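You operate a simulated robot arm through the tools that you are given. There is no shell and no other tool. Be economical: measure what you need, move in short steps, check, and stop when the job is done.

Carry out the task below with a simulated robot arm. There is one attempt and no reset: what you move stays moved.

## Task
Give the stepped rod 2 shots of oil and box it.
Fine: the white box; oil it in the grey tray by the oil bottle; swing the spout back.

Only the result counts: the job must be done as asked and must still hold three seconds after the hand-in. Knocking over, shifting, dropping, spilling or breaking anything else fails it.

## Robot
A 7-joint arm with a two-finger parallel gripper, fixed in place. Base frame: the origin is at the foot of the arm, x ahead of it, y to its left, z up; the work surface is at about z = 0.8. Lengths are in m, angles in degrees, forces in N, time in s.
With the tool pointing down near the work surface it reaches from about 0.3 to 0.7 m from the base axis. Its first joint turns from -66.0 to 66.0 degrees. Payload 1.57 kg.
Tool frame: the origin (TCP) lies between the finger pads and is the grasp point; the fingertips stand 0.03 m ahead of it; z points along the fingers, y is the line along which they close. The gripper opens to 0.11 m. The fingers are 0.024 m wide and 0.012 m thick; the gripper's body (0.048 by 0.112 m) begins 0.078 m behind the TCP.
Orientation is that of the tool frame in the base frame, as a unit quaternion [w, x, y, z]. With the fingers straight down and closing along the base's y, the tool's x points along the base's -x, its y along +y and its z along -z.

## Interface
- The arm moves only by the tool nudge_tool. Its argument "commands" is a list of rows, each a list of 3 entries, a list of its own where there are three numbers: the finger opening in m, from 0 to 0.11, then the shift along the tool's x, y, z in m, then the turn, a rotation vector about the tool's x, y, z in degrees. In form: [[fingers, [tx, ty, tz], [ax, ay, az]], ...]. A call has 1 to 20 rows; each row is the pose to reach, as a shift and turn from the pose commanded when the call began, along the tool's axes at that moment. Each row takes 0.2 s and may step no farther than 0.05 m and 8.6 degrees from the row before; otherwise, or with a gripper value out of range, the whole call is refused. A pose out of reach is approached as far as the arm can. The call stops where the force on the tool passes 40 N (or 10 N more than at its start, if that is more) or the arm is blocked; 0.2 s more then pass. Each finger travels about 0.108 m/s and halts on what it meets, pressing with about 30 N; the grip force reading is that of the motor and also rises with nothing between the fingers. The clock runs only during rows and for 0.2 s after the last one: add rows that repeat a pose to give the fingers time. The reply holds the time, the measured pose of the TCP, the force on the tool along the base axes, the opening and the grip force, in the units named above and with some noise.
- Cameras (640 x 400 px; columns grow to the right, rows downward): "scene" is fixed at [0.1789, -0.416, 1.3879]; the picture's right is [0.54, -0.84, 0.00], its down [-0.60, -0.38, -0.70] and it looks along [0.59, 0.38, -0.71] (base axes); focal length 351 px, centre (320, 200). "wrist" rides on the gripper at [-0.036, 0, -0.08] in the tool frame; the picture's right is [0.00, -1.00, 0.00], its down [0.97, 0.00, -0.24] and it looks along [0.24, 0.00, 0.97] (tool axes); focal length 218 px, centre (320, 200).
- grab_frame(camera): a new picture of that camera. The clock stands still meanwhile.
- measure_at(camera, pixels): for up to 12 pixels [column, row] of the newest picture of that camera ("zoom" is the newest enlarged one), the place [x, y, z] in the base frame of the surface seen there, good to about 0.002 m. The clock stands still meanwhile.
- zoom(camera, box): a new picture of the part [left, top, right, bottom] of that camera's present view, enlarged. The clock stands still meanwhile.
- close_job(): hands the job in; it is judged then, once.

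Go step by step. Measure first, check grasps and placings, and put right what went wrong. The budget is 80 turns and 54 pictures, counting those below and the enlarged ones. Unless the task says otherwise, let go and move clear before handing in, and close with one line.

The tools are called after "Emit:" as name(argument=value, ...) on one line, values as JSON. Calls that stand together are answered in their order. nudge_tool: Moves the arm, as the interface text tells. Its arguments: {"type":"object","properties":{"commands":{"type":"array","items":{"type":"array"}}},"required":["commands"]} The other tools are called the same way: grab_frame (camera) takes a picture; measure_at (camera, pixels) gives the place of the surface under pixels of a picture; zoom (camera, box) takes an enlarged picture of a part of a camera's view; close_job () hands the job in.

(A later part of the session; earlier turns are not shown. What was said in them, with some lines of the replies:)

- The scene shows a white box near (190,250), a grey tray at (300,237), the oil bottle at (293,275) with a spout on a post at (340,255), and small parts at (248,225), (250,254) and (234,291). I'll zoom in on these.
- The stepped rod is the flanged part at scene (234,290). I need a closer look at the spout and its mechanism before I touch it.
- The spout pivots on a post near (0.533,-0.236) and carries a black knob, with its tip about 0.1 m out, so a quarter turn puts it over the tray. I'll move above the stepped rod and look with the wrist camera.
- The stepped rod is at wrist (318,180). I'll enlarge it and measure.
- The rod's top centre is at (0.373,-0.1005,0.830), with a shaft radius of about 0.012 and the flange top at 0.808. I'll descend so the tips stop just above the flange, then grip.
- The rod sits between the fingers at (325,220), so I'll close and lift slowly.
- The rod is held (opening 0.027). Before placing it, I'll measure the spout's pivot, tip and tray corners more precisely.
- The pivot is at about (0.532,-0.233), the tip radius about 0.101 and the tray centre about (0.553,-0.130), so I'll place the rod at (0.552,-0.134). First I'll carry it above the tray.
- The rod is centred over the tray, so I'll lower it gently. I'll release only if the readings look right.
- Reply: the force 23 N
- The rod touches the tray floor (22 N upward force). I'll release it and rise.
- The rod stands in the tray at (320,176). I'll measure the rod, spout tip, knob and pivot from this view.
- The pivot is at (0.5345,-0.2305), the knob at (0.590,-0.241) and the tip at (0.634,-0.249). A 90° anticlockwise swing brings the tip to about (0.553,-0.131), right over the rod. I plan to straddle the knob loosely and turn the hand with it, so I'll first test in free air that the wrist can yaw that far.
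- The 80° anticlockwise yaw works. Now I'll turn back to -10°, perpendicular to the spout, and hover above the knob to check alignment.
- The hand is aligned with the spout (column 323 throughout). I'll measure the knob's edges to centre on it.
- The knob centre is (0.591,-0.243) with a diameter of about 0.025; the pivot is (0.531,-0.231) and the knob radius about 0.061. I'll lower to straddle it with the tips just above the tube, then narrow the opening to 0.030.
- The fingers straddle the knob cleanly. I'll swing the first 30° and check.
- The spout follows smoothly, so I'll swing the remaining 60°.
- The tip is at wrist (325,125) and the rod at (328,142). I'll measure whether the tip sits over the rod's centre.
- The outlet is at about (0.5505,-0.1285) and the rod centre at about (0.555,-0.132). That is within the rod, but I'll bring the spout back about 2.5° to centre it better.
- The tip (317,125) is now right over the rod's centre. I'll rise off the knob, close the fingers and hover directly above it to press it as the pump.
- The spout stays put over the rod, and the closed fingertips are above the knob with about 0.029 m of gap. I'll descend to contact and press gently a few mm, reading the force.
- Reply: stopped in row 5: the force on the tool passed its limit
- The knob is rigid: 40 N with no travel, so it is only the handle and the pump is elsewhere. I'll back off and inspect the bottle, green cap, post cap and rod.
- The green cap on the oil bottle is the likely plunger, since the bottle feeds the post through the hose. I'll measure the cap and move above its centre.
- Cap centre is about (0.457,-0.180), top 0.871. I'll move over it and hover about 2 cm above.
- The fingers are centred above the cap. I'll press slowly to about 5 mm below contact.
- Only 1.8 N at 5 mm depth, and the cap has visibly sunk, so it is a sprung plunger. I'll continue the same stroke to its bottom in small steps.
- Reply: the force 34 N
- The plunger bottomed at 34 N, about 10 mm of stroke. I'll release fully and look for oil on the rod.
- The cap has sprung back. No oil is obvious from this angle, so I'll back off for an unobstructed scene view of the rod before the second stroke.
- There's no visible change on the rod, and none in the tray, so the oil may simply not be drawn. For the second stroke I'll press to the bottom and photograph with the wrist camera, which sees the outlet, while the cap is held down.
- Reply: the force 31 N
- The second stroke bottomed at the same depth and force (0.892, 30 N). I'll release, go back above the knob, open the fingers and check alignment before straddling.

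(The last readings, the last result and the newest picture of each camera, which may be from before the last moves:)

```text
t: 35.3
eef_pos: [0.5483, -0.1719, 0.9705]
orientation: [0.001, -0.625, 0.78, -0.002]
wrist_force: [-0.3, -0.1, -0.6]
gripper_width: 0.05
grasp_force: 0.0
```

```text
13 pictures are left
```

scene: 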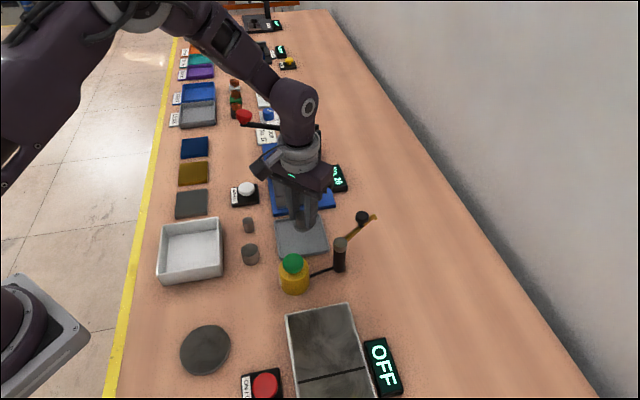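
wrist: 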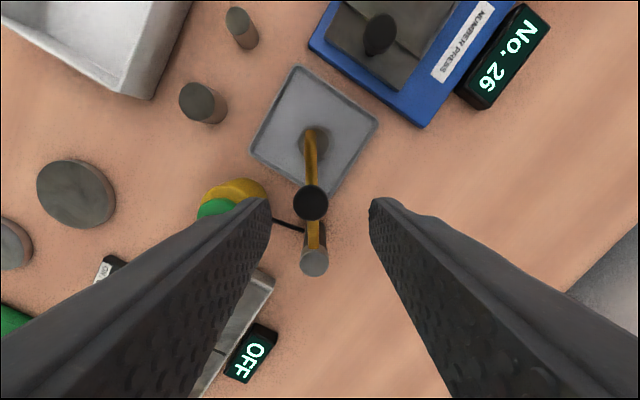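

The knob is at (311,203), slightly left of centre. I'll measure it.

Emit:
measure_at(camera="wrist", pixels=[[311, 203], [297, 203], [325, 203], [311, 190], [311, 217], [314, 262]])

```text
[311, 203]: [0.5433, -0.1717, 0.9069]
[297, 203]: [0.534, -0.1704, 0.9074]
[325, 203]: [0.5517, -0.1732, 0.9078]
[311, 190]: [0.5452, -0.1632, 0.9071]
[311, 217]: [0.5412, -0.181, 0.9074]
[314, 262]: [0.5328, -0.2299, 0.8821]
```

Knob centre is (0.5433,-0.1717), so I'll shift 4 mm and lower to straddle it again.

Emit:
nudge_tool(commands=[[0.05, [0.001, 0.004, 0], [0, 0, 0]], [0.05, [0.001, 0.004, 0.03], [0, 0, 0]], [0.05, [0.001, 0.004, 0.045], [0, 0, 0]], [0.05, [0.001, 0.004, 0.0535], [0, 0, 0]], [0.03, [0.001, 0.004, 0.0535], [0, 0, 0]], [0.03, [0.001, 0.004, 0.0535], [0, 0, 0]]])

Emit:
grab_frame(camera="wrist")

```text
t: 36.7
eef_pos: [0.5419, -0.1706, 0.9162]
orientation: [0.001, -0.627, 0.779, -0.002]
wrist_force: [0.1, 1.0, -0.2]
gripper_width: 0.0302
grasp_force: 0.0
```

```text
12 pictures are left
```

wrist: 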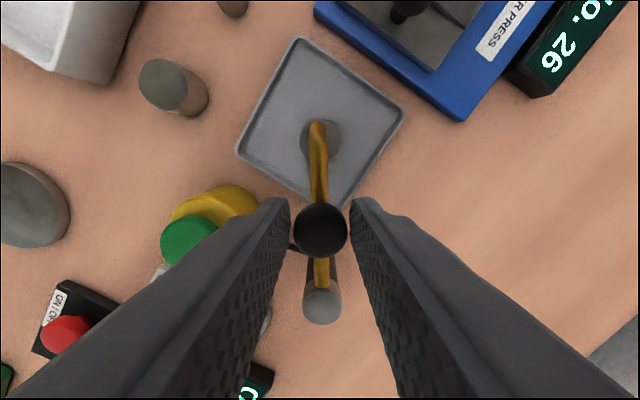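

The hand is centred on the knob and aligned. I'll swing the spout back about 92°, which includes the finger play, to its original heading.

Emit:
nudge_tool(commands=[[0.03, [0.0005, -0.008, 0], [0, 0, 7.5]], [0.03, [0.0021, -0.0158, 0], [0, 0, 15]], [0.03, [0.0046, -0.0233, 0], [0, 0, 22.5]], [0.03, [0.0082, -0.0305, 0], [0, 0, 30]], [0.03, [0.0126, -0.0371, 0], [0, 0, 37.5]], [0.03, [0.0179, -0.0431, 0], [0, 0, 45]], [0.03, [0.0239, -0.0484, 0], [0, 0, 52.5]], [0.03, [0.0305, -0.0528, 0], [0, 0, 60]], [0.03, [0.0377, -0.0564, 0], [0, 0, 67.5]], [0.03, [0.0452, -0.0589, 0], [0, 0, 75]], [0.03, [0.053, -0.0605, 0], [0, 0, 82.5]], [0.03, [0.061, -0.061, 0], [0, 0, 90]], [0.03, [0.0633, -0.061, 0], [0, 0, 92]], [0.03, [0.0633, -0.061, 0], [0, 0, 92]]])

Emit:
grab_frame(camera="wrist")

Emit:
measure_at(camera="wrist", pixels=[[315, 130], [315, 225], [315, 170], [317, 300]])

```text
t: 39.7
eef_pos: [0.587, -0.2468, 0.9163]
orientation: [0.002, 0.128, 0.992, -0.001]
wrist_force: [1.0, 0.0, 0.6]
gripper_width: 0.0309
grasp_force: 0.4
```

```text
11 pictures are left
```

wrist: 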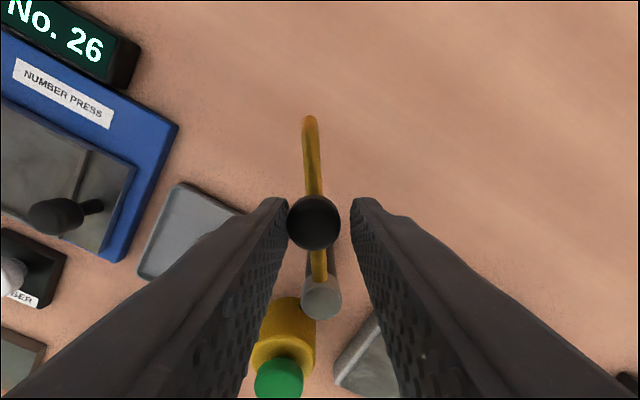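

```text
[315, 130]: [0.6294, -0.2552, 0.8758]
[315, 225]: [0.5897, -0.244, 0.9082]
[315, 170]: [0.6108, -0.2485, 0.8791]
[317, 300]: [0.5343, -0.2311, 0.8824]
```

The spout is back at its start heading: the knob is at (0.5895,-0.244), within about 1° of where it began. I'll disengage straight up and move over the rod with the hand square again.

Emit:
nudge_tool(commands=[[0.03, [0, 0.0025, 0], [0, 0, 0]], [0.04, [0, 0.0025, 0], [0, 0, 0]], [0.04, [0, 0.0025, -0.02], [0, 0, 0]], [0.04, [0, 0.0025, -0.05], [0, 0, 0]], [0.055, [0.02, 0.035, -0.06], [0, 0, -7]], [0.055, [0.04, 0.07, -0.06], [0, 0, -14.7]], [0.055, [0.0604, 0.102, -0.06], [0, 0, -14.7]], [0.055, [0.0604, 0.102, -0.045], [0, 0, -14.7]], [0.055, [0.0604, 0.102, -0.045], [0, 0, -14.7]]])

Emit:
grab_frame(camera="wrist")

Emit:
measure_at(camera="wrist", pixels=[[310, 190], [320, 190], [330, 190], [320, 180], [320, 200]])

```text
t: 41.7
eef_pos: [0.5542, -0.1316, 0.9615]
orientation: [0.002, -0.002, 1.0, 0.0]
wrist_force: [0.2, -0.2, -0.4]
gripper_width: 0.0551
grasp_force: 0.0
```

```text
10 pictures are left
```

wrist: 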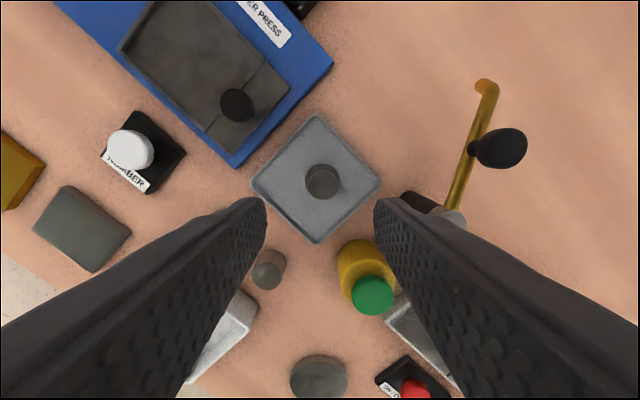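

```text
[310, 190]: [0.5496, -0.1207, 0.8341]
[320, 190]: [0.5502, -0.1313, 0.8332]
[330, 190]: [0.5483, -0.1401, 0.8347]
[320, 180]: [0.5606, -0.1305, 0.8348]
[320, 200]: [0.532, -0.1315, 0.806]
```

I'll enlarge the rod to centre the grasp and to look for oil.

Emit:
zoom(camera="wrist", box=[282, 155, 362, 205])

```text
8.00 times, centred on (322, 180) of wrist
```

zoom: 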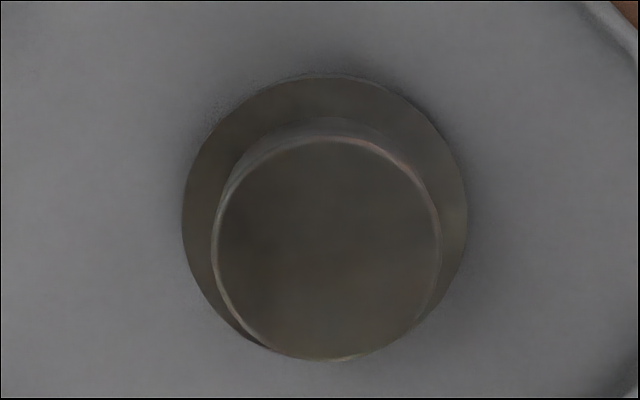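

The rod now looks tinted brown compared with the neutral grey before, which is consistent with oiling. Its centre is about (0.554,-0.1335), so I'll descend to grasp it.

Emit:
nudge_tool(commands=[[0.055, [0, -0.0015, 0.04], [0, 0, 0]], [0.055, [0, -0.0015, 0.08], [0, 0, 0]], [0.05, [0, -0.0015, 0.105], [0, 0, 0]], [0.05, [0, -0.0015, 0.1145], [0, 0, 0]], [0.03, [0, -0.0015, 0.1145], [0, 0, 0]], [0.015, [0, -0.0015, 0.1145], [0, 0, 0]], [0.015, [0, -0.0015, 0.1145], [0, 0, 0]], [0.015, [0, -0.0015, 0.1145], [0, 0, 0]]])

```text
t: 43.5
eef_pos: [0.5545, -0.1346, 0.8462]
orientation: [0.002, -0.002, 1.0, -0.001]
wrist_force: [0.1, -0.1, 0.0]
gripper_width: 0.0269
grasp_force: 29.4
```

Gripped at 0.027. I'll lift the rod and take a scene picture to locate the box.

Emit:
nudge_tool(commands=[[0.015, [0, 0, -0.02], [0, 0, 0]], [0.015, [0, 0, -0.06], [0, 0, 0]], [0.015, [0, 0, -0.11], [0, 0, 0]], [0.015, [0, 0, -0.12], [0, 0, 0]], [0.015, [0, 0, -0.12], [0, 0, 0]]])

Emit:
grab_frame(camera="scene")

Emit:
measure_at(camera="scene", pixels=[[163, 226], [219, 219], [221, 262], [158, 275], [192, 250], [175, 262], [210, 240], [205, 255], [180, 240]])

```text
t: 44.7
eef_pos: [0.554, -0.136, 0.9683]
orientation: [0.002, -0.001, 1.0, -0.001]
wrist_force: [0.5, 0.3, -1.7]
gripper_width: 0.0265
grasp_force: 30.1
```

```text
8 pictures are left
```

scene: 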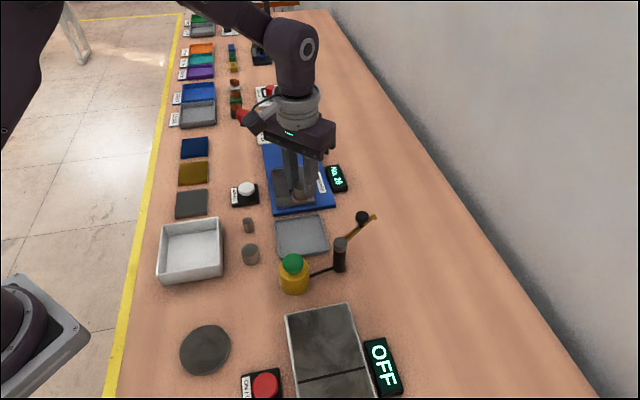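

```text
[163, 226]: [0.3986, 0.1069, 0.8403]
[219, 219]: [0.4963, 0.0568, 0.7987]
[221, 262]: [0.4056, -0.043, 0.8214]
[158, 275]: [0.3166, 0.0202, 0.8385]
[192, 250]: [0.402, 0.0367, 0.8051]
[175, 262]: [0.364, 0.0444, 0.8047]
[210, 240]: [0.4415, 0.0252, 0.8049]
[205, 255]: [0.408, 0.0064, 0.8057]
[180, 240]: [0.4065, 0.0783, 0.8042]
```

The box centre is about (0.398,0.034), with the floor at 0.805 and the rim at 0.840. I'll carry the rod there and hover.

Emit:
nudge_tool(commands=[[0.015, [0.026, 0.028, 0], [0, 0, 0]], [0.015, [0.052, 0.056, 0], [0, 0, 0]], [0.015, [0.078, 0.084, 0], [0, 0, 0]], [0.015, [0.104, 0.112, 0], [0, 0, 0]], [0.015, [0.13, 0.14, 0], [0, 0, 0]], [0.015, [0.156, 0.169, 0], [0, 0, 0]], [0.015, [0.156, 0.169, 0.04], [0, 0, 0]], [0.015, [0.156, 0.169, 0.07], [0, 0, 0]], [0.015, [0.156, 0.169, 0.07], [0, 0, 0]]])

Emit:
grab_frame(camera="wrist")

```text
t: 46.7
eef_pos: [0.3973, 0.0332, 0.8972]
orientation: [0.002, -0.001, 1.0, -0.001]
wrist_force: [-0.2, 0.3, -1.6]
gripper_width: 0.0267
grasp_force: 29.6
```

```text
7 pictures are left
```

wrist: 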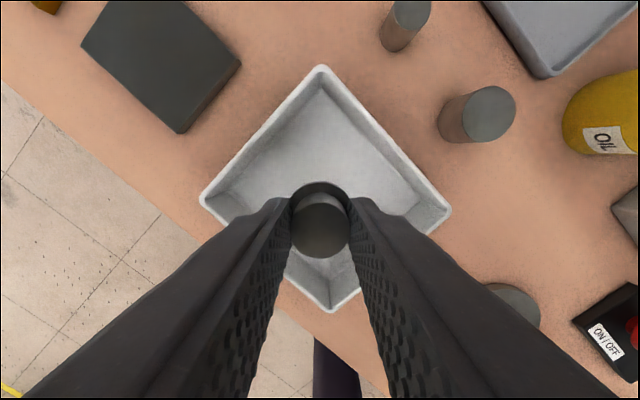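

The rod is centred over the box, so I'll lower it to the floor.

Emit:
nudge_tool(commands=[[0.015, [0, 0, 0.025], [0, 0, 0]], [0.015, [0, 0, 0.04], [0, 0, 0]], [0.015, [0, 0, 0.046], [0, 0, 0]], [0.015, [0, 0, 0.048], [0, 0, 0]], [0.015, [0, 0, 0.0485], [0, 0, 0]]])

```text
t: 47.9
eef_pos: [0.3967, 0.0327, 0.8482]
orientation: [0.002, -0.002, 1.0, -0.001]
wrist_force: [0.7, 0.2, -1.5]
gripper_width: 0.0269
grasp_force: 30.5
```

There's no contact yet (-1.5 N is just the weight), so I'll lower in half-millimetre steps.

Emit:
nudge_tool(commands=[[0.015, [0, 0, 0.0007], [0, 0, 0]], [0.015, [0, 0, 0.0014], [0, 0, 0]], [0.015, [0, 0, 0.002], [0, 0, 0]], [0.015, [0, 0, 0.002], [0, 0, 0]]])

```text
t: 48.9
eef_pos: [0.3986, 0.0325, 0.8465]
orientation: [0.003, -0.001, 1.0, -0.002]
wrist_force: [-0.8, -3.8, 22.3]
gripper_width: 0.027
grasp_force: 29.7
```

Contact with the box floor (22 N). I'll ease off, release and rise.

Emit:
nudge_tool(commands=[[0.015, [0, 0, -0.0012], [0, 0, 0]], [0.03, [0, 0, -0.0012], [0, 0, 0]], [0.045, [0, 0, -0.0012], [0, 0, 0]], [0.045, [0, 0, -0.0012], [0, 0, 0]], [0.045, [0, 0, -0.03], [0, 0, 0]], [0.045, [0, 0, -0.07], [0, 0, 0]], [0.045, [0, 0, -0.11], [0, 0, 0]], [0.045, [0, 0, -0.16], [0, 0, 0]], [0.045, [0, 0, -0.16], [0, 0, 0]]])

Emit:
grab_frame(camera="wrist")

Emit:
grab_frame(camera="scene")

```text
t: 50.9
eef_pos: [0.3984, 0.0333, 1.004]
orientation: [0.002, -0.001, 1.0, 0.0]
wrist_force: [-0.2, -0.1, 0.1]
gripper_width: 0.0451
grasp_force: 0.2
```

```text
6 pictures are left
```

wrist: 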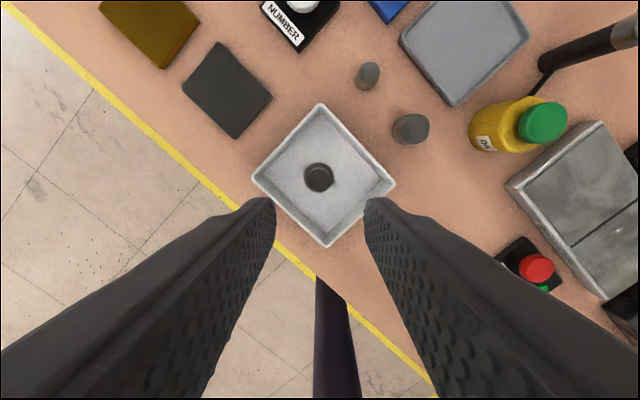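

```text
5 pictures are left
```

scene: 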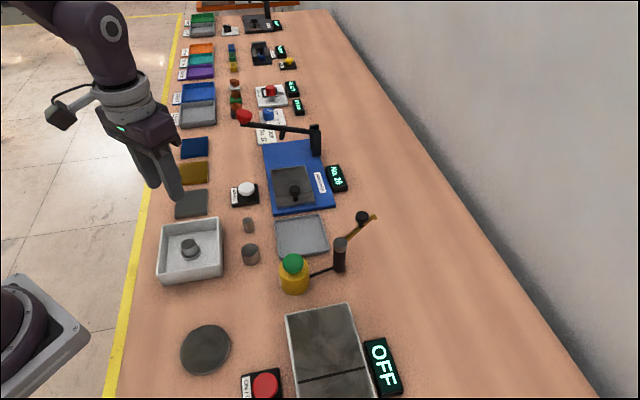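

The rod stands in the white box (scene 190,248), visibly darker than the other parts. The tray is empty and the spout is back at its start position (361,218). The arm is clear, so I'll hand in.

Emit:
close_job()

```text
The job is handed in.
```

The stepped rod got two full pump strokes in the grey tray, the spout is swung back to within about 1° of its start, and the rod stands upright in the white box. I never saw oil land; the sign of it is that the rod now looks darker than before.
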